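You operate a simulated robot arm through the tools that you are given. There is no shell and no other tool.

You are at the controls of a simulated robot arm. One attempt, no reset.

Task
Empty the rings in the nest and refill them with 9 spaced balls.
Fine: let the old balls out by the drain slide and shut it before the refill; one push of the feed lever; space them with the spreader; end with the offset lever centred and the spreader up.

The check looks at the end state, three seconds after you hand in, the way a careful person would. Anything else that was tipped, shoved, dropped, spilled or broken makes it a failure.

Robot
A 7-joint arm with a two-finger gripper, fixed in place. Base frame: the origin is at the foot of the arm, x ahead of it, y to its left, z up; the work surface is at about z = 88.1. Readings come in cm, rad, newtons and seconds.
With the tool pointing down near the work surface it reaches from about 34 to 72 cm from the base axis. Its first joint turns from -1.152 to 1.152 rad. Payload 2.45 kg.
The tool frame sits at the grasp point between the pads (the TCP): z along the fingers, y along the line on which they close. The tips reach 2.6 cm beyond it. Largest opening 9.6 cm; the body of the gripper starts 6.9 cm behind the TCP.
Orientation is that of the tool frame in the base frame, as a unit quaternion [w, x, y, z]. With the fingers straight down and closing along the base's y, the tool's x points along the base's -x, its y along +y and its z along -z.

Tools
- The arm moves only by the tool drive_tool. Its argument "plan" is one flat list of numbers, 7 for each row, row after row: the shift along the tool's x, y, z in cm, then the turn, a rotation vector about the tool's x, y, z in rad, then the closure, from 0 (fully open) to 1 (shut). In form: [tx, ty, tz, wx, wy, wz, claw, tx, ty, tz, wx, wy, wz, claw, ...]. A call has 1 to 20 rows; each row shifts and turns the commanded pose from where the row before left it, along the tool's axes as they then stand. Each row takes 0.2 s and may step no farther than 5 cm and 0.15 rad from the row before; otherwise, or with a gripper value out of range, the whole call is refused. A pose out of reach is approached as far as the arm can. The call stops where the force on the tool passes 90 N (or 10 N more than at its start, if that is more) or the arm is blocked; 0.2 s more then pass. Each finger halts on what it meets, pressing with about 21 N; the grip force reading is that of the motor and also rises with nothing between the fingers. The clock runs only during rows and for 0.2 s after the last one: add rows that do not move to give the fingers time. It gives the time, the measured TCP pose, the force on the tool (base axes), the opening and the grip force at its end, in the units of the frame above (readings bear some noise), with the torque about the TCP (base axes, N m) and any sound that the robot's microphone picked up.
- Cameras (640 x 400 px; columns grow to the right, rows downward): "scene" is fixed at [18.39, -41.58, 141.65]; the picture's right is [0.50, -0.87, 0.00], its down [-0.55, -0.32, -0.77] and it looks along [0.67, 0.39, -0.64] (base axes); focal length 214 px, centre (320, 200). "wrist" rides on the gripper at [8.2, 0.3, -9.8] in the tool frame; the picture's right is [-0.04, 1.00, 0.00], its down [-0.73, -0.03, -0.68] and it looks along [-0.68, -0.03, 0.73] (tool axes); focal length 256 px, centre (320, 200). There is no depth. A picture from a camera that has moved, and an enlarged one, comes with that camera's place and axes in the base frame and with its lens.
- capture(camera): a new picture of that camera. The clock stands still meanwhile.
- close_up(camera, box): a new picture of the part [left, top, right, bottom] of that camera's present view, enlarged. The clock stands still meanwhile.
- close_job(): hands the job in; it is judged then, once.

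Nothing tells you positions but the pictures and the camera data. Unless the task says otherwise, let go and move clear before handing in.

The tools are called after "Call:" as a command line: name --argument value ..., lists and objects as JSON in quotes. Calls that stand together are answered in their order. drive_tool: Moves the arm, as the interface text tells. Its arguments: {"type":"object","properties":{"plan":{"type":"array"}},"required":["plan"]} The other tools are called the same way: capture (camera) takes a picture; close_up (camera, box) takes an enlarged picture of a part of a camera's view; close_job () hands the job in.

At the start:

```text
clock: 0.0
tcp_pos: [34.87, -11.93, 134.95]
tool_rot: [0.0, 0.0, 1.0, 0.0]
wrist_force: [-0.3, 0.7, 1.2]
moment: [0.0, 0.0, 0.01]
grip_width: 9.6
finger_force: 0.0
```

scene: 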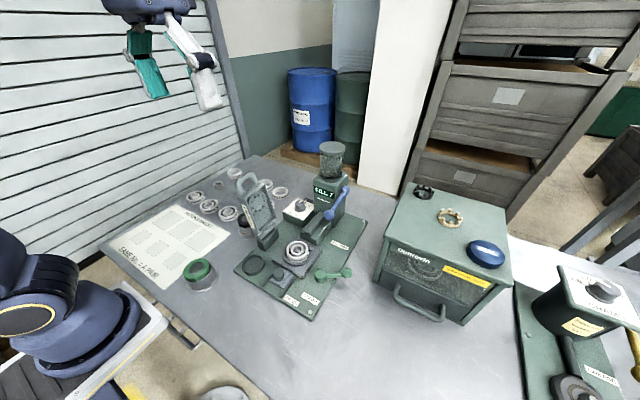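
wrist: 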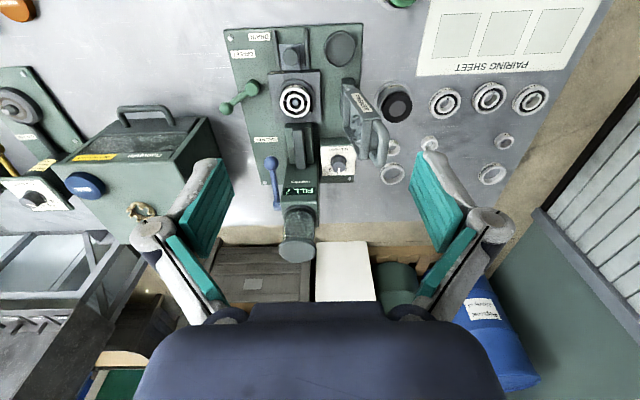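

I see a ball-filling fixture with a nest, a drain slide, a feed lever, an offset lever and a hinged spreader. I'll take enlarged pictures before I move anything.

Call:
close_up --camera "scene" --box '[220, 130, 380, 330]'

Call:
close_up --camera "wrist" --box '[210, 10, 430, 150]'

Call:
close_up --camera "wrist" --box '[210, 120, 430, 260]'

Call:
close_up --camera "scene" --box '[260, 220, 360, 320]'

Call:
close_up --camera "scene" --box '[270, 140, 370, 240]'

```text
2.00 times, centred on (300, 230) of scene
camera zoom: at [18.39, -41.58, 141.65], right [0.5, -0.87, 0.0], down [-0.55, -0.32, -0.77], along [0.67, 0.39, -0.64], focal length 429 px, centre (360, 140)
```

zoom: 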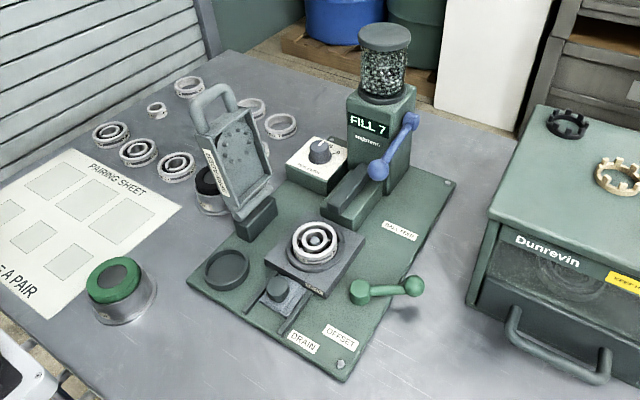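

```text
2.86 times, centred on (320, 80) of wrist
camera zoom: at [26.68, -11.78, 144.57], right [0.04, 1.0, 0.0], down [0.73, -0.03, 0.68], along [0.68, -0.03, -0.73], focal length 731 px, centre (320, 543)
```

zoom: 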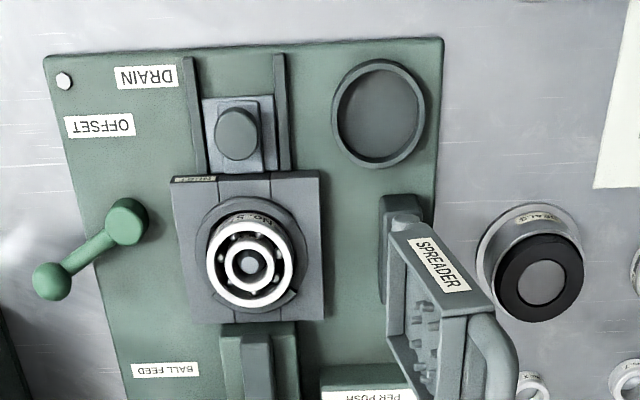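

```text
2.86 times, centred on (320, 190) of wrist
camera zoom: at [26.68, -11.78, 144.57], right [0.04, 1.0, 0.0], down [0.73, -0.03, 0.68], along [0.68, -0.03, -0.73], focal length 731 px, centre (320, 229)
```

zoom: 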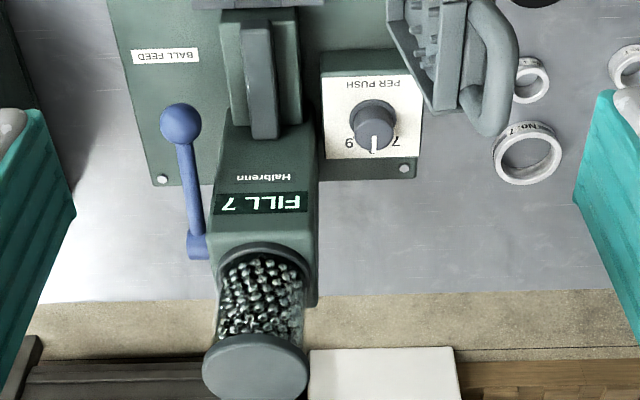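

```text
4.00 times, centred on (310, 270) of scene
camera zoom: at [18.39, -41.58, 141.65], right [0.5, -0.87, 0.0], down [-0.55, -0.32, -0.77], along [0.67, 0.39, -0.64], focal length 858 px, centre (360, -80)
```

zoom: 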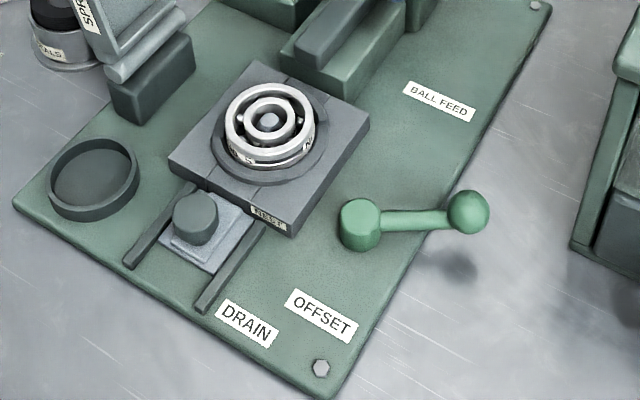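

```text
4.00 times, centred on (320, 190) of scene
camera zoom: at [18.39, -41.58, 141.65], right [0.5, -0.87, 0.0], down [-0.55, -0.32, -0.77], along [0.67, 0.39, -0.64], focal length 858 px, centre (320, 240)
```

zoom: 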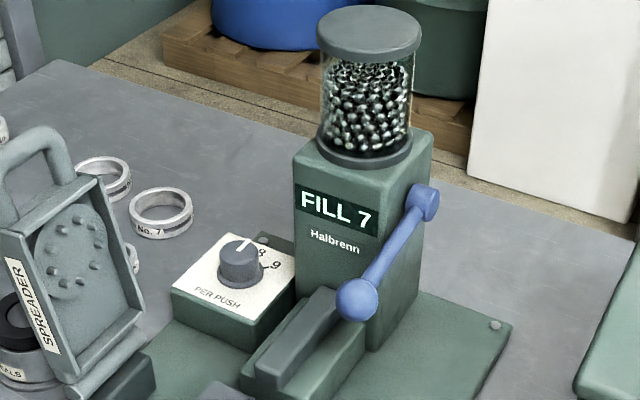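

The dial and display read 7 per push, so the dial must go to 9 before I feed. I'll bring the wrist camera closer to see the nest, the levers and the spreader.

Call:
drive_tool --plan '[-0.19, -0.93, 4.15, 0, 0, 0, 0, -0.19, -0.93, 4.15, 0, 0, 0, 0, -0.19, -0.93, 4.15, 0, 0, 0, 0, -0.19, -0.93, 4.15, 0, 0, 0, 0, -0.19, -0.93, 4.15, 0, 0, 0, 0, -0.19, -0.93, 4.15, 0, 0, 0, 0]'

Call:
capture --camera "wrist"

Call:
close_up --camera "wrist" --box '[240, 20, 400, 120]'

Call:
close_up --camera "wrist" --box '[160, 100, 480, 300]'

```text
clock: 1.4
tcp_pos: [36.1, -17.73, 109.87]
tool_rot: [0.001, 0.001, 1.0, 0.001]
wrist_force: [0.6, -0.7, 0.0]
moment: [0.0, 0.02, -0.02]
grip_width: 9.58
finger_force: 0.1
```

```text
taken
camera wrist: at [27.91, -17.51, 119.67], right [0.04, 1.0, 0.0], down [0.73, -0.03, 0.68], along [0.68, -0.03, -0.73], focal length 256 px, centre (320, 200)
```

wrist: 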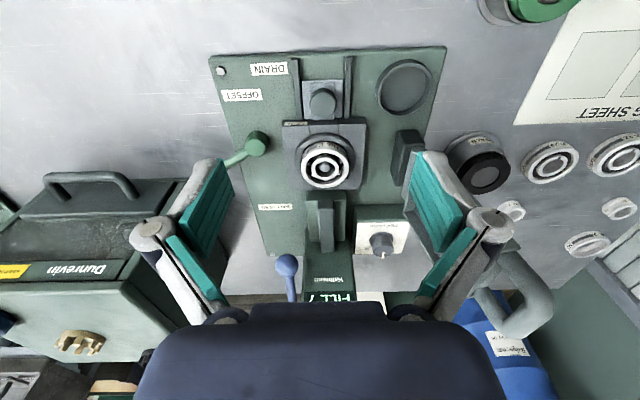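

```text
4.00 times, centred on (320, 70) of wrist
camera zoom: at [27.91, -17.51, 119.67], right [0.04, 1.0, 0.0], down [0.73, -0.03, 0.68], along [0.68, -0.03, -0.73], focal length 1024 px, centre (320, 720)
```

zoom: 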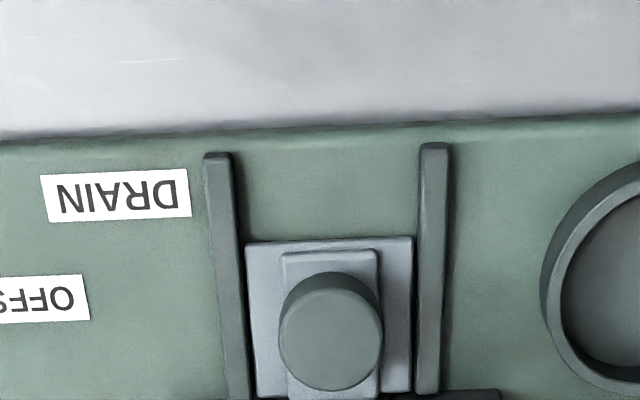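

```text
2.00 times, centred on (320, 200) of wrist
camera zoom: at [27.91, -17.51, 119.67], right [0.04, 1.0, 0.0], down [0.73, -0.03, 0.68], along [0.68, -0.03, -0.73], focal length 512 px, centre (320, 200)
```

zoom: 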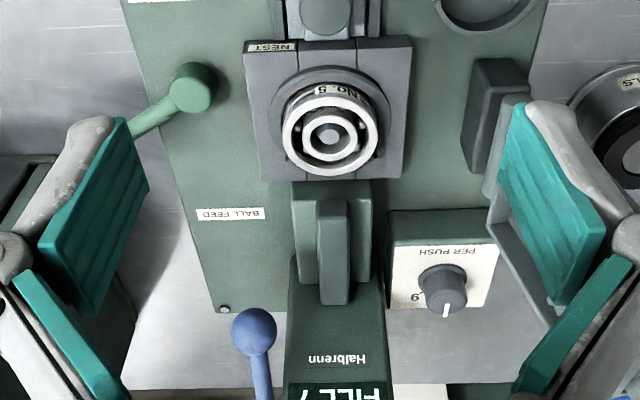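

Call:
close_up --camera "wrist" --box '[280, 110, 370, 200]'

Call:
close_up --camera "wrist" --box '[350, 200, 410, 270]'

Call:
close_up --camera "scene" --box '[280, 235, 320, 270]'

Call:
close_up --camera "scene" --box '[230, 165, 290, 255]'

Call:
close_up --camera "scene" --box '[280, 190, 320, 230]'

```text
4.44 times, centred on (325, 155) of wrist
camera zoom: at [27.91, -17.51, 119.67], right [0.04, 1.0, 0.0], down [0.73, -0.03, 0.68], along [0.68, -0.03, -0.73], focal length 1138 px, centre (298, 400)
```

zoom: 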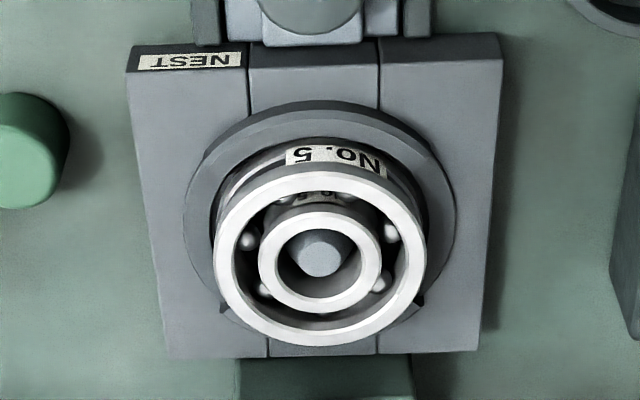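

```text
5.71 times, centred on (380, 235) of wrist
camera zoom: at [27.91, -17.51, 119.67], right [0.04, 1.0, 0.0], down [0.73, -0.03, 0.68], along [0.68, -0.03, -0.73], focal length 1463 px, centre (-23, 0)
```

zoom: 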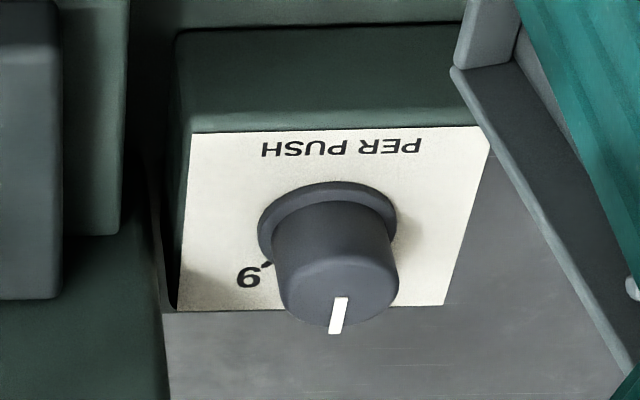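

```text
11.43 times, centred on (300, 252) of scene
camera zoom: at [18.39, -41.58, 141.65], right [0.5, -0.87, 0.0], down [-0.55, -0.32, -0.77], along [0.67, 0.39, -0.64], focal length 2451 px, centre (549, -400)
```

zoom: 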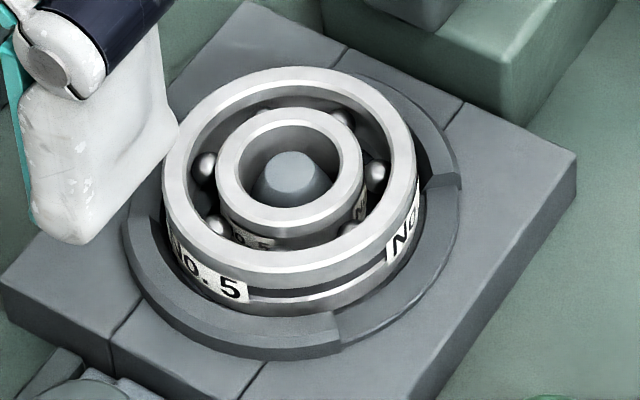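

```text
4.44 times, centred on (260, 210) of scene
camera zoom: at [18.39, -41.58, 141.65], right [0.5, -0.87, 0.0], down [-0.55, -0.32, -0.77], along [0.67, 0.39, -0.64], focal length 953 px, centre (587, 156)
```

zoom: 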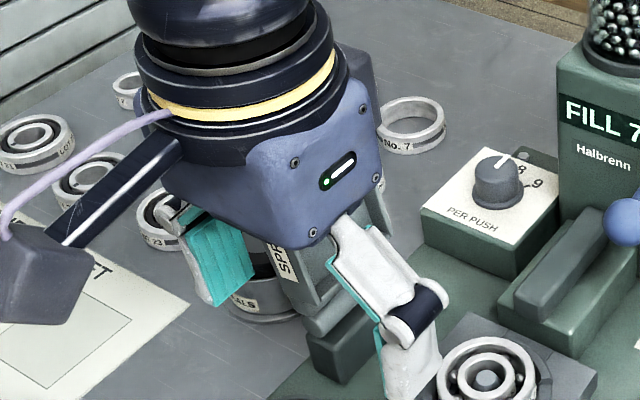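

```text
10.00 times, centred on (300, 210) of scene
camera zoom: at [18.39, -41.58, 141.65], right [0.5, -0.87, 0.0], down [-0.55, -0.32, -0.77], along [0.67, 0.39, -0.64], focal length 2145 px, centre (520, 100)
```

zoom: 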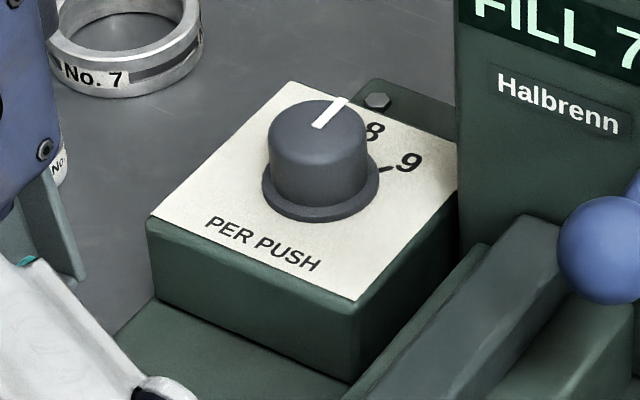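

The inner ring looks concentric, with about 7 spaced balls, so the offset lever is probably centred now. The dial pointer faces +x. I'll rise and move over to see the dial, the pins and the labels better.

Call:
drive_tool --plan '[0, 0, -4.5, 0, 0, 0, 0, 0, 0, -4.5, 0, 0, 0, 0, -2.7, 1.9, -1, 0, 0, 0, 0, -2.7, 1.9, -1, 0, 0, 0, 0, -2.7, 1.9, -1, 0, 0, 0, 0]'

Call:
capture --camera "wrist"

Call:
close_up --camera "wrist" --box '[320, 110, 400, 190]'

Call:
close_up --camera "wrist" --box '[340, 30, 460, 150]'

Call:
close_up --camera "wrist" --box '[220, 20, 360, 140]'

Call:
close_up --camera "scene" --box '[220, 150, 380, 330]'

```text
clock: 2.6
tcp_pos: [44.18, -11.85, 122.16]
tool_rot: [0.0, 0.0, 1.0, 0.0]
wrist_force: [0.7, 0.4, 0.3]
moment: [0.0, 0.01, -0.03]
grip_width: 9.59
finger_force: 0.1
```

```text
taken
camera wrist: at [36.05, -11.66, 131.81], right [0.04, 1.0, 0.0], down [0.73, -0.03, 0.68], along [0.68, -0.03, -0.73], focal length 256 px, centre (320, 200)
```

wrist: 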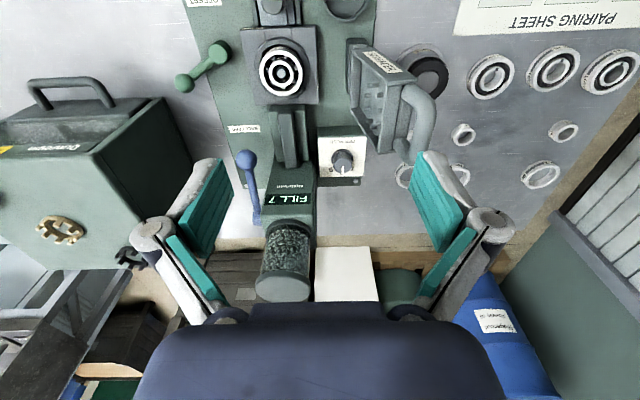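

```text
5.00 times, centred on (360, 150) of wrist
camera zoom: at [36.05, -11.66, 131.81], right [0.04, 1.0, 0.0], down [0.73, -0.03, 0.68], along [0.68, -0.03, -0.73], focal length 1280 px, centre (120, 450)
```

zoom: 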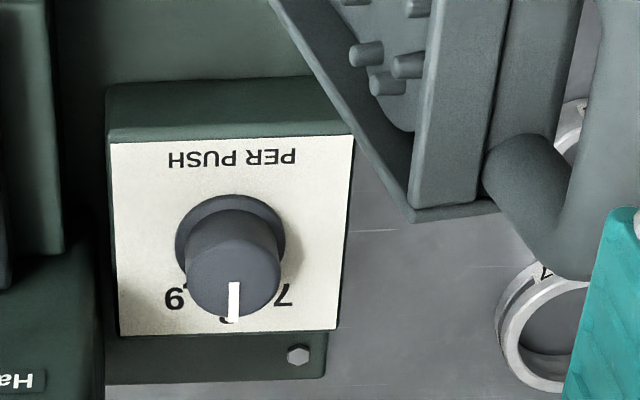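

```text
3.33 times, centred on (400, 90) of wrist
camera zoom: at [36.05, -11.66, 131.81], right [0.04, 1.0, 0.0], down [0.73, -0.03, 0.68], along [0.68, -0.03, -0.73], focal length 853 px, centre (53, 567)
```

zoom: 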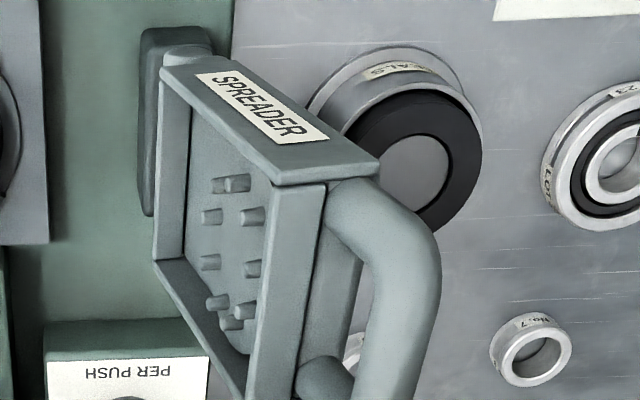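

```text
3.33 times, centred on (290, 80) of wrist
camera zoom: at [36.05, -11.66, 131.81], right [0.04, 1.0, 0.0], down [0.73, -0.03, 0.68], along [0.68, -0.03, -0.73], focal length 853 px, centre (420, 600)
```

zoom: 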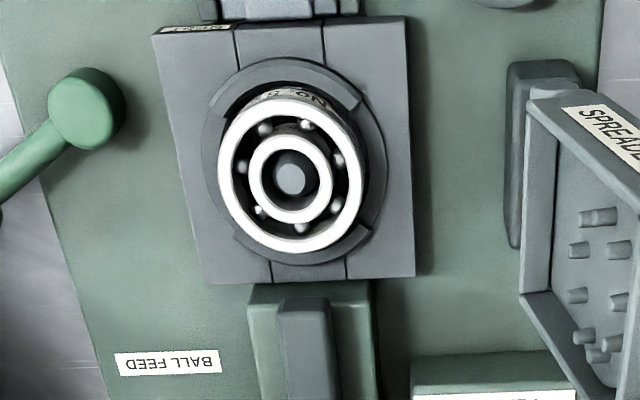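

```text
2.22 times, centred on (300, 240) of scene
camera zoom: at [18.39, -41.58, 141.65], right [0.5, -0.87, 0.0], down [-0.55, -0.32, -0.77], along [0.67, 0.39, -0.64], focal length 477 px, centre (364, 111)
```

zoom: 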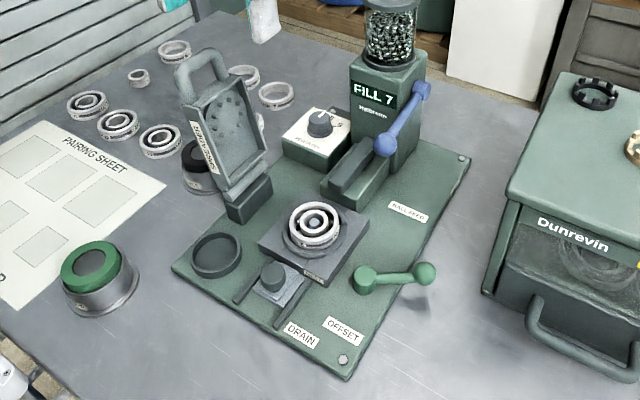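

There are 7 spaced balls in the nest, 9 pins on the spreader, and the display reads FILL 7 while the pointer seems to sit on 8. I'll check the housing and dial geometry before I grip the knob.

Call:
close_up --camera "wrist" --box '[230, 100, 390, 260]'

Call:
close_up --camera "scene" --box '[290, 150, 370, 230]'

Call:
close_up --camera "wrist" --box '[330, 140, 360, 180]'

```text
2.50 times, centred on (310, 180) of wrist
camera zoom: at [36.05, -11.66, 131.81], right [0.04, 1.0, 0.0], down [0.73, -0.03, 0.68], along [0.68, -0.03, -0.73], focal length 640 px, centre (345, 250)
```

zoom: 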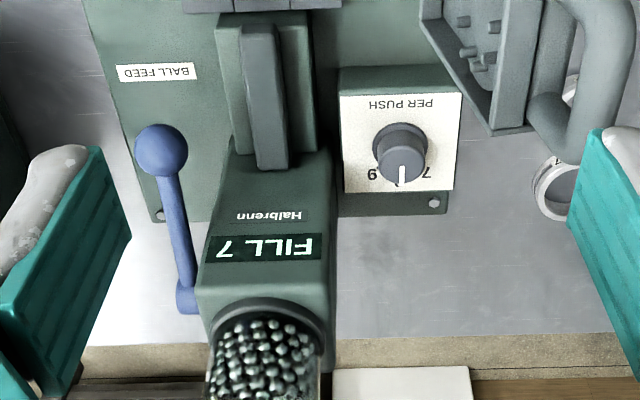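

```text
5.00 times, centred on (330, 190) of scene
camera zoom: at [18.39, -41.58, 141.65], right [0.5, -0.87, 0.0], down [-0.55, -0.32, -0.77], along [0.67, 0.39, -0.64], focal length 1072 px, centre (270, 250)
```

zoom: 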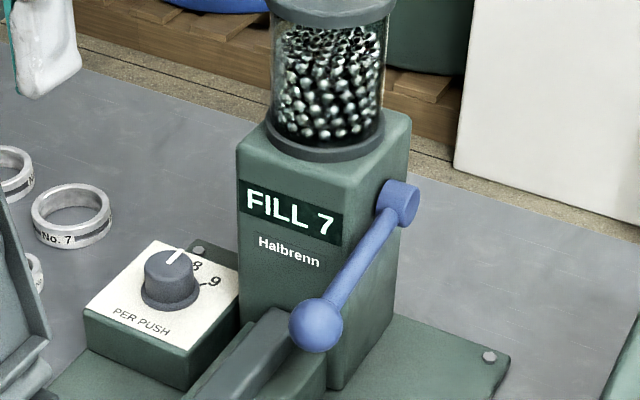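

```text
10.00 times, centred on (345, 160) of wrist
camera zoom: at [36.05, -11.66, 131.81], right [0.04, 1.0, 0.0], down [0.73, -0.03, 0.68], along [0.68, -0.03, -0.73], focal length 2560 px, centre (70, 600)
```

zoom: 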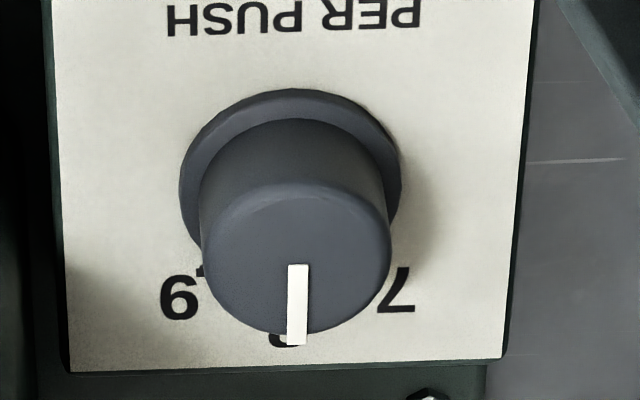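

The housing front is at about x=62 and y=-13, and the dial knob top is at about (61.1, -9.05, 96.5). I'll go above the knob and yaw the tool clockwise about 69° so the gripper clears the housing.

Call:
drive_tool --plan '[-4.23, 0.7, 0, 0, 0, 0, 0, -4.23, 0.7, 0, 0, 0, 0, 0, -4.23, 0.7, 0, 0, 0, 0, 0, -4.23, 0.7, 0, 0, 0, 0, 0.2, 0, 0, 0, 0, 0, 0.15, 0.35, 0, 0, 0, 0, 0, 0.15, 0.35, 0, 0, 0, 0, 0, 0.15, 0.35, 0, 0, 0, 0, 0, 0.15, 0.35, 0, 0, 0, 0, 0, 0.15, 0.35, 0, 0, 0, 0, 0, 0.15, 0.35, 0, 0, 0, 0, 0, 0.15, 0.35, 0, 0, 0, 0, 0, 0.15, 0.35, 0, 0, 4, 0, 0, 0, 0.35, 0, 0, 4, 0, 0, 0, 0.35, 0, 0, 4, 0, 0, 0, 0.35, 0, 0, 4, 0, 0, 0, 0.35]'

Call:
capture --camera "wrist"

Call:
capture --camera "scene"

Call:
close_up --camera "scene" --box '[270, 150, 350, 230]'

```text
clock: 6.0
tcp_pos: [61.04, -8.88, 105.98]
tool_rot: [0.0, 0.564, 0.826, 0.0]
wrist_force: [0.4, 0.4, -0.4]
moment: [-0.01, -0.02, 0.02]
grip_width: 6.25
finger_force: 0.0
```

```text
taken
camera wrist: at [58.42, -1.36, 115.65], right [0.95, 0.33, 0.0], down [0.24, -0.69, 0.68], along [0.22, -0.64, -0.73], focal length 256 px, centre (320, 200)
```

wrist: 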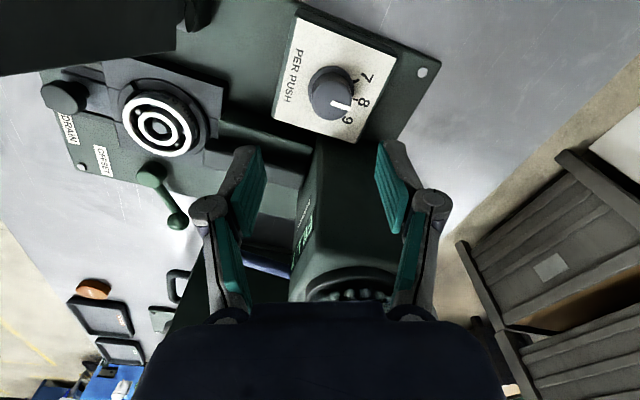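

```text
taken
```

scene: 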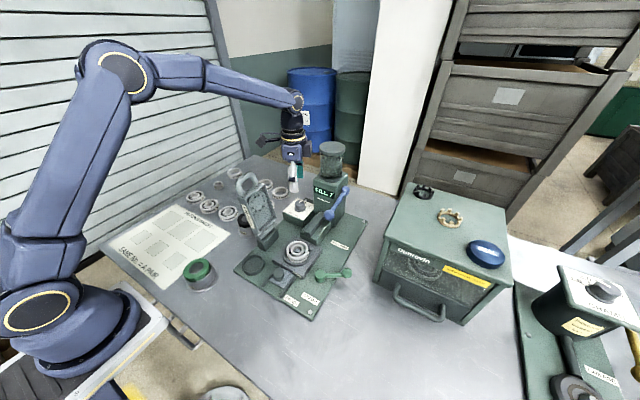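

```text
5.00 times, centred on (310, 190) of scene
camera zoom: at [18.39, -41.58, 141.65], right [0.5, -0.87, 0.0], down [-0.55, -0.32, -0.77], along [0.67, 0.39, -0.64], focal length 1072 px, centre (370, 250)
```

zoom: 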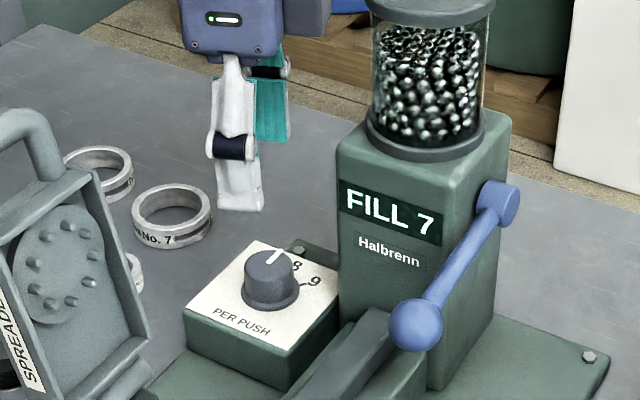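

Call:
close_up --camera "wrist" --box '[270, 20, 430, 150]'

Call:
close_up --camera "wrist" --box '[310, 50, 380, 130]'

```text
3.08 times, centred on (350, 85) of wrist
camera zoom: at [58.42, -1.36, 115.65], right [0.95, 0.33, 0.0], down [0.24, -0.69, 0.68], along [0.22, -0.64, -0.73], focal length 788 px, centre (228, 554)
```

zoom: 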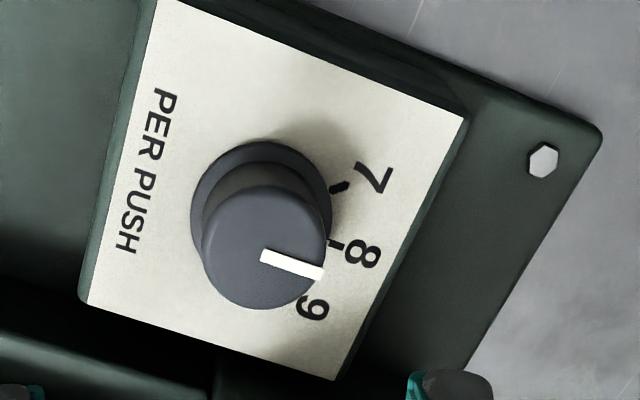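

```text
5.00 times, centred on (345, 90) of wrist
camera zoom: at [58.42, -1.36, 115.65], right [0.95, 0.33, 0.0], down [0.24, -0.69, 0.68], along [0.22, -0.64, -0.73], focal length 1280 px, centre (195, 750)
```

zoom: 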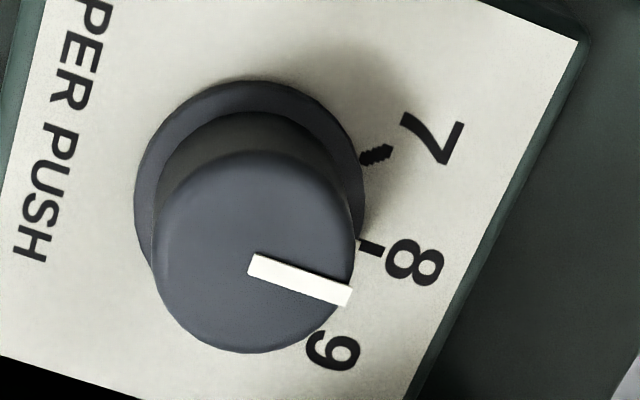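

The pointer does sit on 8, so I'll watch the display as I turn it. The knob centre is about (61.7, -8.75, 95.8), and I'm descending around it with the fingers open.

Call:
drive_tool --plan '[-0.12, 0.66, 2, 0, 0, 0, 0.35, 0, 0, 3, 0, 0, 0, 0.35, 0, 0, 2, 0, 0, 0, 0.35, 0, 0, 1.8, 0, 0, 0, 0.35, 0, 0, 0, 0, 0, 0, 0.35]'

Call:
capture --camera "wrist"

Call:
close_up --camera "scene" --box '[270, 150, 350, 230]'

```text
clock: 7.1
tcp_pos: [62.19, -9.17, 98.51]
tool_rot: [0.011, 0.565, 0.825, 0.004]
wrist_force: [2.1, -0.5, 10.9]
moment: [-0.46, 0.11, 0.09]
grip_width: 6.26
finger_force: 0.0
stopped in row 5: the force on the tool passed its limit at 98 N (the readings are from after the stop); the commanded pose is now the measured one
```

```text
taken
camera wrist: at [59.29, -1.56, 108.07], right [0.95, 0.32, 0.02], down [0.22, -0.69, 0.69], along [0.24, -0.65, -0.72], focal length 256 px, centre (320, 200)
```

wrist: 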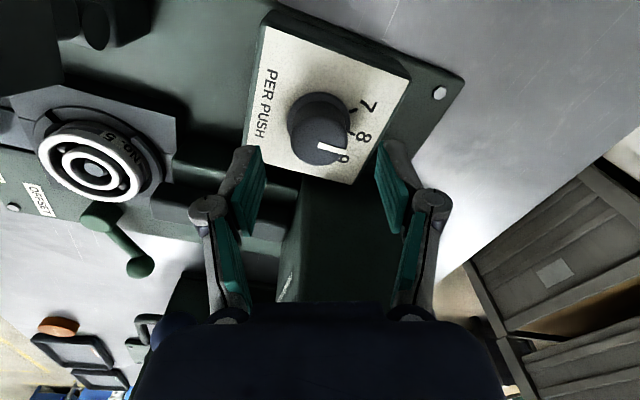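

```text
5.00 times, centred on (310, 190) of scene
camera zoom: at [18.38, -41.58, 141.66], right [0.5, -0.87, 0.0], down [-0.55, -0.32, -0.77], along [0.67, 0.39, -0.64], focal length 1072 px, centre (370, 250)
```

zoom: 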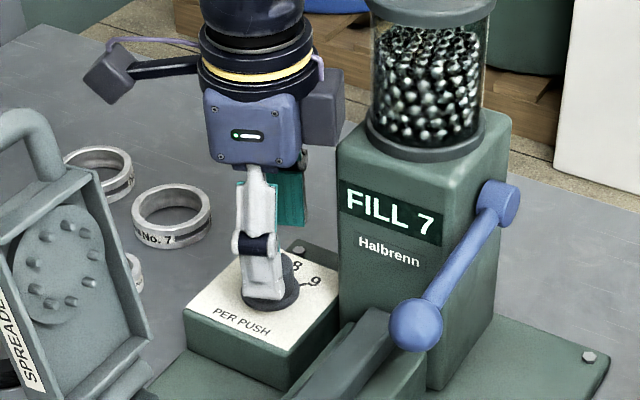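

The dark box on the hand's tool −x side touched the housing top, at about y=-13.6, and the arm stopped. I'll back off upward and choose a yaw that keeps that box in front of the housing.

Call:
drive_tool --plan '[0, 0, -2, 0, 0, 0, 0.35, 0, 0, -4, 0, 0, 0, 0.35, 0, 0, -3, 0, 0, 0, 0.35, 0, 0, 0, 0, 0, 0, 0.35]'

Call:
close_up --camera "scene" --box '[230, 110, 390, 310]'

```text
clock: 8.1
tcp_pos: [62.0, -9.1, 107.29]
tool_rot: [0.009, 0.565, 0.825, 0.004]
wrist_force: [-1.1, -0.1, 0.0]
moment: [0.01, 0.01, -0.01]
grip_width: 6.24
finger_force: 0.1
```

```text
2.00 times, centred on (310, 210) of scene
camera zoom: at [18.39, -41.58, 141.65], right [0.5, -0.87, 0.0], down [-0.55, -0.32, -0.77], along [0.67, 0.39, -0.64], focal length 429 px, centre (340, 180)
```

zoom: 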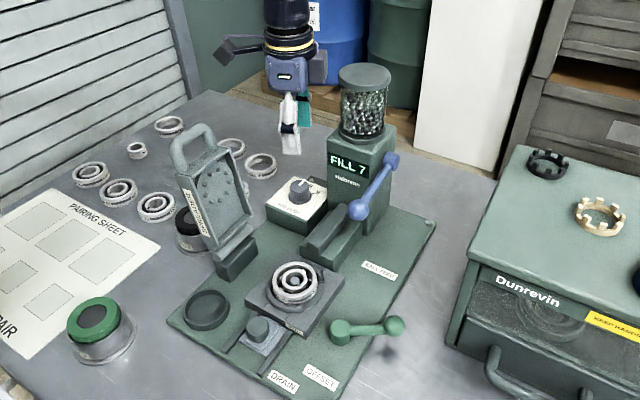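

Call:
drive_tool --plan '[0.435, -0.153, 0, 0.017, 0.0104, 0, 0.35, 0, 0, 0, 0, 0, 0.144, 0.35, 0, 0, 0, 0, 0, 0.144, 0.35, 0, 0, 0, 0, 0, 0.144, 0.35, 0, 0, 0, 0, 0, 0.144, 0.35, 0, 0, 0, 0, 0, 0.144, 0.35, 0, 0, 3, 0, 0, 0, 0.35, 0, 0, 0, 0, 0, 0, 0.35]'

Call:
capture --camera "wrist"

Call:
close_up --camera "scene" --box '[270, 130, 350, 230]'

Call:
close_up --camera "wrist" --box '[270, 60, 370, 160]'

```text
clock: 9.9
tcp_pos: [61.76, -8.83, 104.3]
tool_rot: [0.0, 0.82, 0.572, -0.002]
wrist_force: [0.5, 0.1, 0.1]
moment: [-0.02, 0.0, -0.02]
grip_width: 6.25
finger_force: 0.1
```

```text
taken
camera wrist: at [64.81, -1.37, 113.97], right [0.92, -0.38, 0.0], down [-0.28, -0.68, 0.68], along [-0.26, -0.63, -0.73], focal length 256 px, centre (320, 200)
```

wrist: 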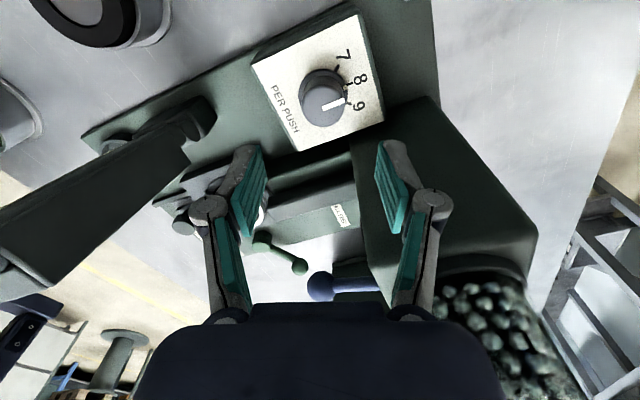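

```text
4.00 times, centred on (310, 180) of scene
camera zoom: at [18.39, -41.58, 141.65], right [0.5, -0.87, 0.0], down [-0.55, -0.32, -0.77], along [0.67, 0.39, -0.64], focal length 858 px, centre (360, 280)
```

zoom: 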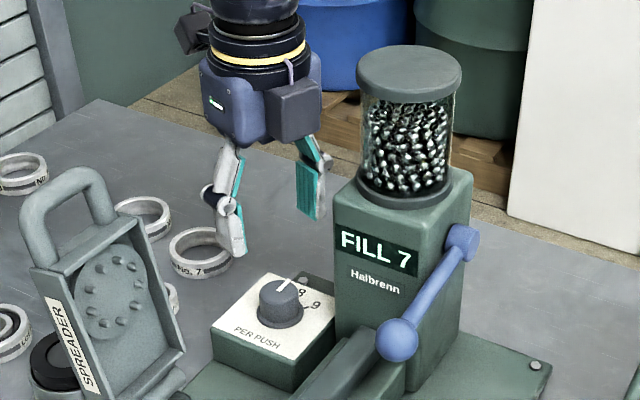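

```text
4.00 times, centred on (320, 110) of wrist
camera zoom: at [64.81, -1.37, 113.97], right [0.92, -0.38, 0.0], down [-0.28, -0.68, 0.68], along [-0.26, -0.63, -0.73], focal length 1024 px, centre (320, 560)
```

zoom: 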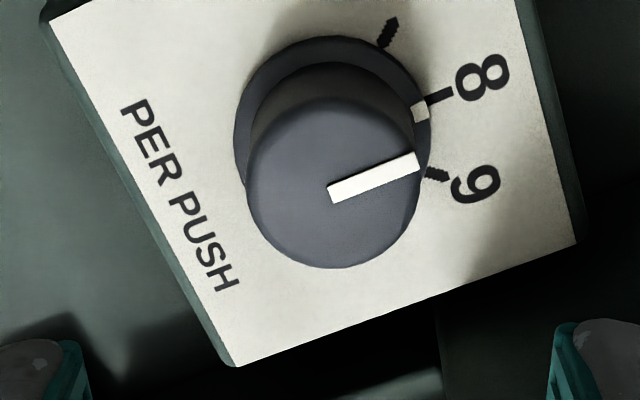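

The new yaw keeps the box in front of the housing. The ticks for 7, 8 and 9 are about 45° apart and the pointer is on 8. I'll descend, grip, and turn clockwise in two steps.

Call:
drive_tool --plan '[0.2, 0.02, 2, 0, 0, 0, 0.35, 0, 0, 2, 0, 0, 0, 0.35, 0, 0, 1.7, 0, 0, 0, 0.35, 0, 0, 1.4, 0, 0, 0, 0.35, 0, 0, 0, 0, 0, 0, 0.35]'

Call:
capture --camera "wrist"

Call:
close_up --camera "scene" --box '[270, 130, 350, 230]'

```text
clock: 11.1
tcp_pos: [61.78, -8.6, 97.13]
tool_rot: [-0.001, 0.82, 0.573, -0.001]
wrist_force: [-0.2, -0.7, 0.7]
moment: [0.0, -0.02, -0.01]
grip_width: 6.21
finger_force: 0.1
```

```text
taken
camera wrist: at [64.86, -1.09, 106.81], right [0.92, -0.38, 0.0], down [-0.28, -0.68, 0.68], along [-0.26, -0.63, -0.73], focal length 256 px, centre (320, 200)
```

wrist: 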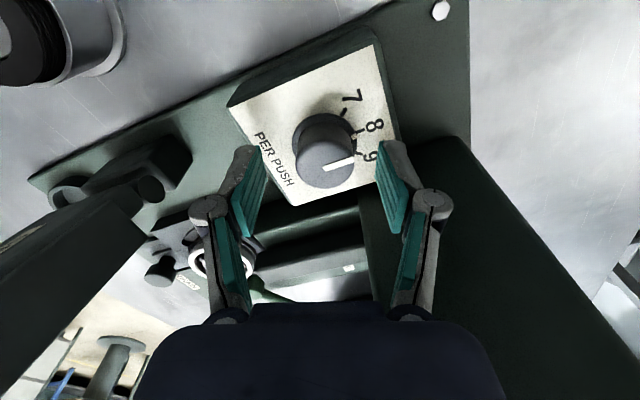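

```text
4.00 times, centred on (310, 180) of scene
camera zoom: at [18.39, -41.58, 141.65], right [0.5, -0.87, 0.0], down [-0.55, -0.32, -0.77], along [0.67, 0.39, -0.64], focal length 858 px, centre (360, 280)
```

zoom: 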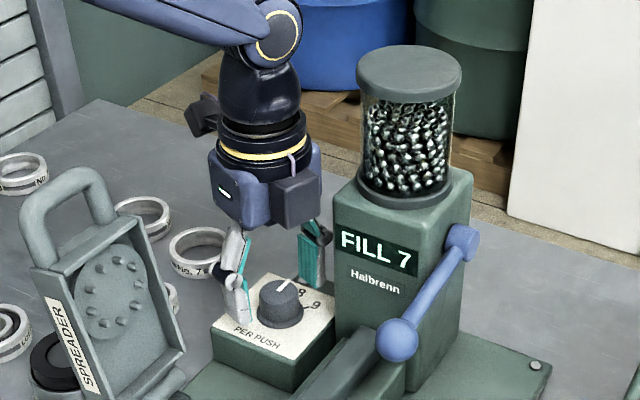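

Call:
drive_tool --plan '[0, 0, 0, 0, 0, 0, 0.8, 0, 0, 0, 0, 0, 0, 0.8, 0, 0, 0, 0, 0, 0, 0.8, 0, 0, 0, 0, 0, 0, 0.8]'

Call:
close_up --camera "wrist" --box '[240, 70, 400, 230]'

```text
clock: 12.1
tcp_pos: [61.91, -8.68, 97.12]
tool_rot: [0.003, 0.82, 0.572, 0.001]
wrist_force: [21.9, -8.0, -6.3]
moment: [-0.1, -0.29, 0.03]
grip_width: 3.26
finger_force: 45.2
```

```text
2.50 times, centred on (320, 150) of wrist
camera zoom: at [65.02, -1.18, 106.87], right [0.92, -0.38, 0.01], down [-0.28, -0.68, 0.68], along [-0.26, -0.63, -0.73], focal length 640 px, centre (320, 325)
```

zoom: 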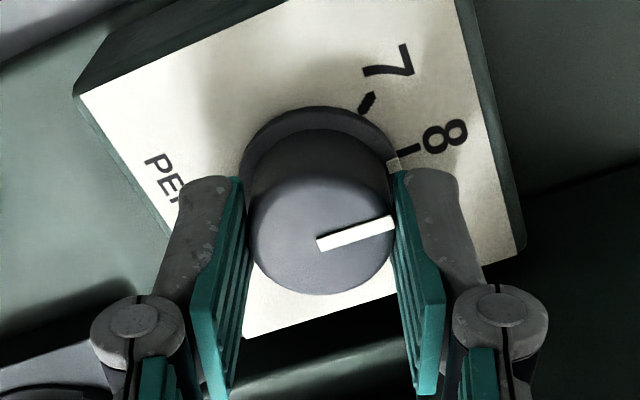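

Call:
drive_tool --plan '[0, 0.25, 0, 0, 0, 0, 0.8, 0, 0, 0, 0, 0, 0.1, 0.8, 0, 0, 0, 0, 0, 0.1, 0.8, 0, 0, 0, 0, 0, 0.1, 0.8, 0, 0, 0, 0, 0, 0.1, 0.8, 0, 0, 0, 0, 0, 0.1, 0.8, 0, 0, 0, 0, 0, 0, 0.8]'

Call:
close_up --camera "wrist" --box '[240, 70, 400, 230]'

Call:
close_up --camera "scene" --box '[270, 130, 350, 230]'

```text
clock: 13.7
tcp_pos: [62.02, -8.42, 97.23]
tool_rot: [0.0, 0.936, 0.351, 0.0]
wrist_force: [13.3, 2.6, 0.6]
moment: [-0.04, -0.21, 0.0]
grip_width: 3.23
finger_force: 45.1
```

```text
2.50 times, centred on (320, 150) of wrist
camera zoom: at [68.32, -3.65, 106.89], right [0.63, -0.78, 0.0], down [-0.57, -0.46, 0.68], along [-0.53, -0.43, -0.73], focal length 640 px, centre (320, 325)
```

zoom: 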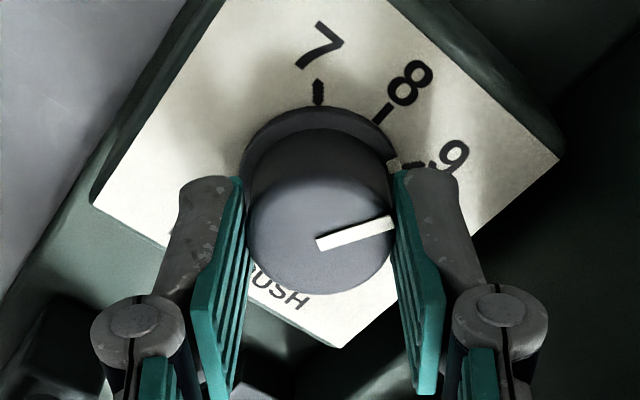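

```text
4.00 times, centred on (310, 180) of scene
camera zoom: at [18.43, -41.58, 141.65], right [0.5, -0.87, 0.0], down [-0.55, -0.32, -0.77], along [0.67, 0.39, -0.64], focal length 858 px, centre (360, 280)
```

zoom: 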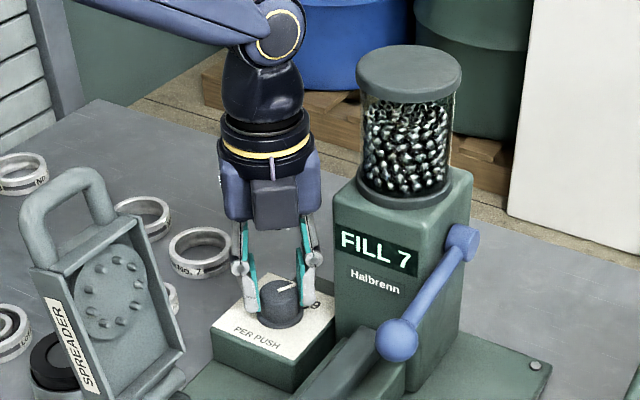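

The knob turned with the gripper by about 29°, and the pointer is still a bit short of 9. I'll ratchet back, regrip and finish the turn.

Call:
drive_tool --plan '[0, 0, 0, 0, 0, 0, 0.4, 0, 0, 0, 0, 0, 0, 0.4, 0, 0, 0, 0, 0, 0, 0.4, 0, 0, 0, 0, 0, -0.15, 0.4, 0, 0, 0, 0, 0, -0.15, 0.4, 0, 0, 0.3, 0, 0, 0, 0.4, 0, 0, 0, 0, 0, 0, 0.4]'

Call:
close_up --camera "wrist" --box '[240, 70, 400, 230]'

Call:
close_up --camera "scene" --box '[270, 130, 350, 230]'

```text
clock: 15.3
tcp_pos: [61.88, -8.74, 96.91]
tool_rot: [0.0, 0.873, 0.488, -0.001]
wrist_force: [0.1, 0.5, -0.1]
moment: [-0.02, 0.01, 0.03]
grip_width: 5.74
finger_force: 0.1
```

```text
2.50 times, centred on (320, 150) of wrist
camera zoom: at [66.43, -2.04, 106.58], right [0.83, -0.56, 0.0], down [-0.41, -0.61, 0.68], along [-0.38, -0.56, -0.73], focal length 640 px, centre (320, 325)
```

zoom: 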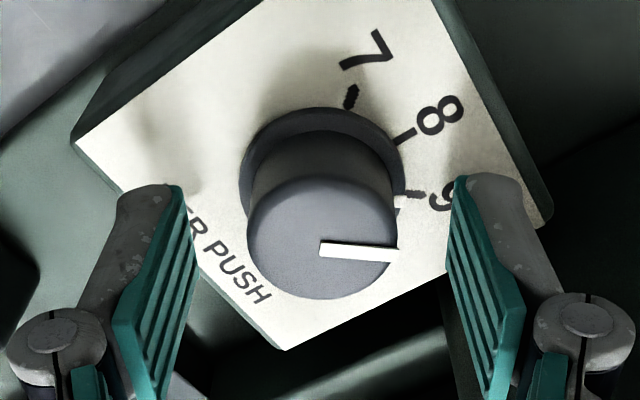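

```text
4.00 times, centred on (310, 180) of scene
camera zoom: at [18.39, -41.58, 141.65], right [0.5, -0.87, 0.0], down [-0.55, -0.32, -0.77], along [0.67, 0.39, -0.64], focal length 858 px, centre (360, 280)
```

zoom: 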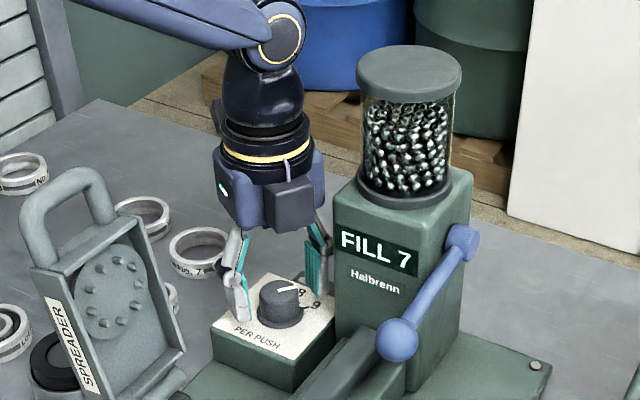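

The pointer moved a bit further on release, perhaps into a detent, but the display still shows 7. I'll rise clear and look at the dial from farther away.

Call:
drive_tool --plan '[0, 0, -4, 0, 0, 0, 0.3, 0, 0, -4, 0, 0, 0, 0.3, 0, 0, -4, 0, 0, 0, 0.3, 0, 0, -4, 0, 0, 0, 0.3, 0, 0, -4, 0, 0, 0, 0.3]'

Call:
close_up --camera "wrist" --box '[285, 40, 365, 120]'

Call:
close_up --camera "scene" --box '[280, 170, 350, 230]'

Call:
capture --camera "wrist"

```text
clock: 16.5
tcp_pos: [61.98, -8.6, 117.11]
tool_rot: [-0.001, 0.873, 0.489, -0.001]
wrist_force: [-0.3, 0.2, 0.2]
moment: [0.0, -0.04, -0.01]
grip_width: 6.7
finger_force: 0.0
```

```text
5.00 times, centred on (325, 80) of wrist
camera zoom: at [66.5, -2.02, 126.76], right [0.83, -0.56, 0.0], down [-0.41, -0.61, 0.68], along [-0.38, -0.56, -0.73], focal length 1280 px, centre (295, 800)
```

zoom: 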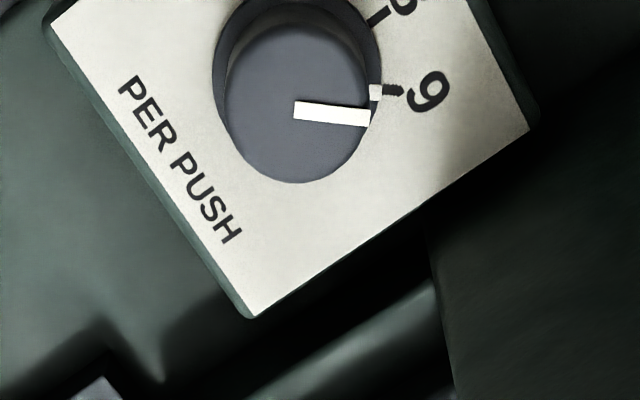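

```text
6.67 times, centred on (315, 200) of scene
camera zoom: at [18.39, -41.58, 141.65], right [0.5, -0.87, 0.0], down [-0.55, -0.32, -0.77], along [0.67, 0.39, -0.64], focal length 1430 px, centre (353, 200)
```

zoom: 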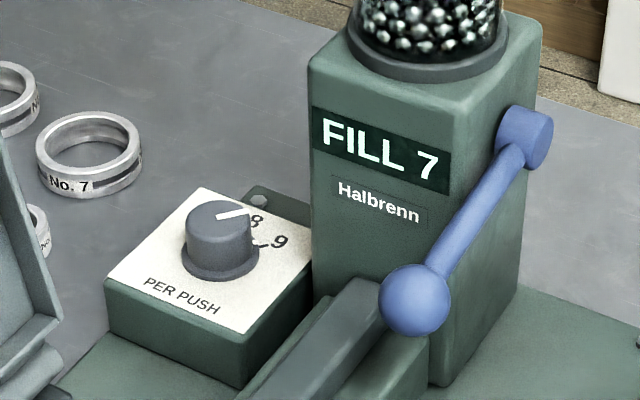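

```text
taken
camera wrist: at [66.5, -2.02, 126.76], right [0.83, -0.56, 0.0], down [-0.41, -0.61, 0.68], along [-0.38, -0.56, -0.73], focal length 256 px, centre (320, 200)
```

wrist: 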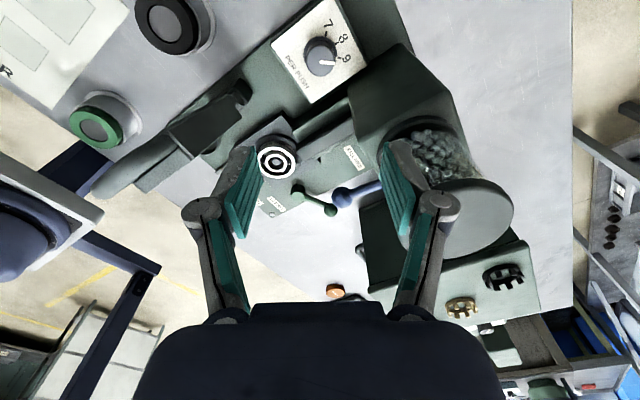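

From here the dial mark lines up with the 9 tick; "FILL 7" looks like a model plate. Next is the drain slide, with its knob at about (39, -17.7, 93.7), so I'll rise and turn the tool back to square.

Call:
drive_tool --plan '[0, 0, -4, 0, 0, 0, 0.3, 0, 0, -2, 0, 0, -0.12, 0.3, 0, 0, 0, 0, 0, -0.143, 0.3, 0, 0, 0, 0, 0, -0.143, 0.3, 0, 0, 0, 0, 0, -0.143, 0.3, 0, 0, 0, 0, 0, -0.143, 0.3, 0, 0, 0, 0, 0, -0.143, 0.3, 0, 0, 0, 0, 0, -0.143, 0.3, 0, 0, 0, 0, 0, -0.143, 0.3, 0, 0, 0, 0, 0, -0.143, 0.3, 0, 0, 0, 0, 0, -0.143, 0.3, 0, 0, 0, 0, 0, -0.143, 0.3, 0, 0, 0, 0, 0, -0.143, 0.3, 0, 0, 0, 0, 0, -0.143, 0.3, 0, 0, 0, 0, 0, -0.143, 0.3, 0, 0, 0, 0, 0, -0.143, 0.3]'

Call:
close_up --camera "scene" --box '[280, 170, 350, 230]'

```text
clock: 19.9
tcp_pos: [61.91, -8.63, 122.87]
tool_rot: [-0.001, -0.001, 1.0, -0.001]
wrist_force: [0.1, 0.0, 0.9]
moment: [-0.02, 0.0, -0.04]
grip_width: 6.74
finger_force: 0.0
```

```text
6.67 times, centred on (315, 200) of scene
camera zoom: at [18.39, -41.58, 141.65], right [0.5, -0.87, 0.0], down [-0.55, -0.32, -0.77], along [0.67, 0.39, -0.64], focal length 1430 px, centre (353, 200)
```

zoom: 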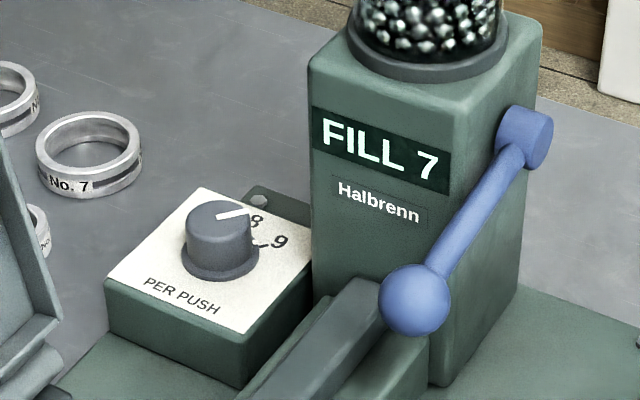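

Call:
drive_tool --plan '[4.58, -1.82, 0, 0, 0, 0, 0.3, 4.58, -1.82, 0, 0, 0, 0, 0.3, 4.58, -1.82, 0, 0, 0, 0, 0.3, 4.58, -1.82, 0, 0, 0, 0, 0.4, 4.58, -1.82, 0, 0, 0, 0, 0.4, 0, 0, 4, 0, 0, 0, 0.4, 0, 0, 4, 0, 0, 0, 0.4, 0, 0, 4, 0, 0, 0, 0.4, 0, 0, 4, 0, 0, 0, 0.4]'

Call:
capture --camera "wrist"

Call:
close_up --camera "scene" --box '[240, 210, 360, 330]'

Call:
close_up --camera "wrist" --box '[280, 60, 370, 160]'

```text
clock: 21.9
tcp_pos: [38.84, -17.81, 106.83]
tool_rot: [-0.001, 0.0, 1.0, -0.001]
wrist_force: [0.5, 0.8, -0.6]
moment: [0.0, 0.02, -0.01]
grip_width: 5.76
finger_force: 0.0
```

```text
taken
camera wrist: at [30.74, -17.53, 116.47], right [0.04, 1.0, 0.0], down [0.73, -0.03, 0.68], along [0.68, -0.03, -0.74], focal length 256 px, centre (320, 200)
```

wrist: 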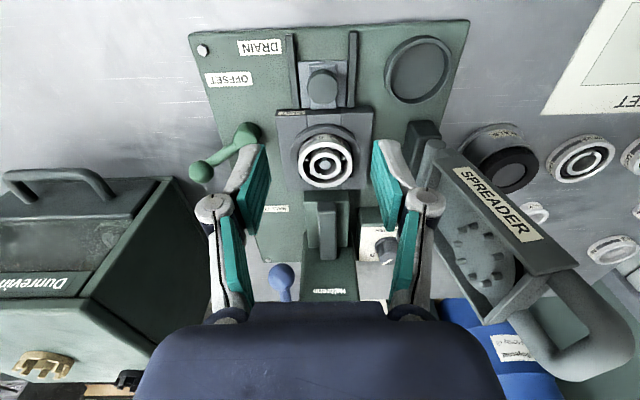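

```text
3.33 times, centred on (300, 270) of scene
camera zoom: at [18.39, -41.58, 141.65], right [0.5, -0.87, 0.0], down [-0.55, -0.32, -0.77], along [0.67, 0.39, -0.64], focal length 715 px, centre (387, -33)
```

zoom: 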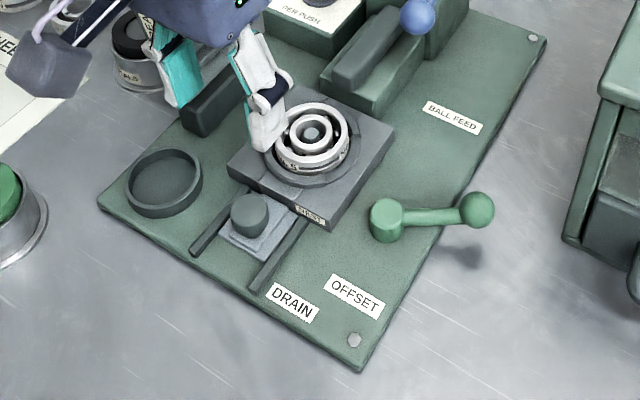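

```text
4.00 times, centred on (325, 110) of wrist
camera zoom: at [30.74, -17.53, 116.47], right [0.04, 1.0, 0.0], down [0.73, -0.03, 0.68], along [0.68, -0.03, -0.74], focal length 1024 px, centre (300, 560)
```

zoom: 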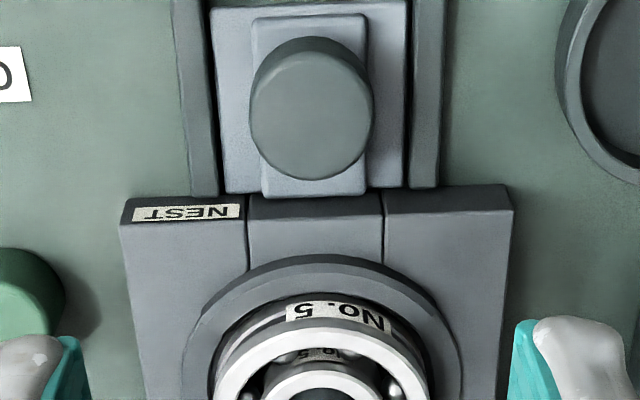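

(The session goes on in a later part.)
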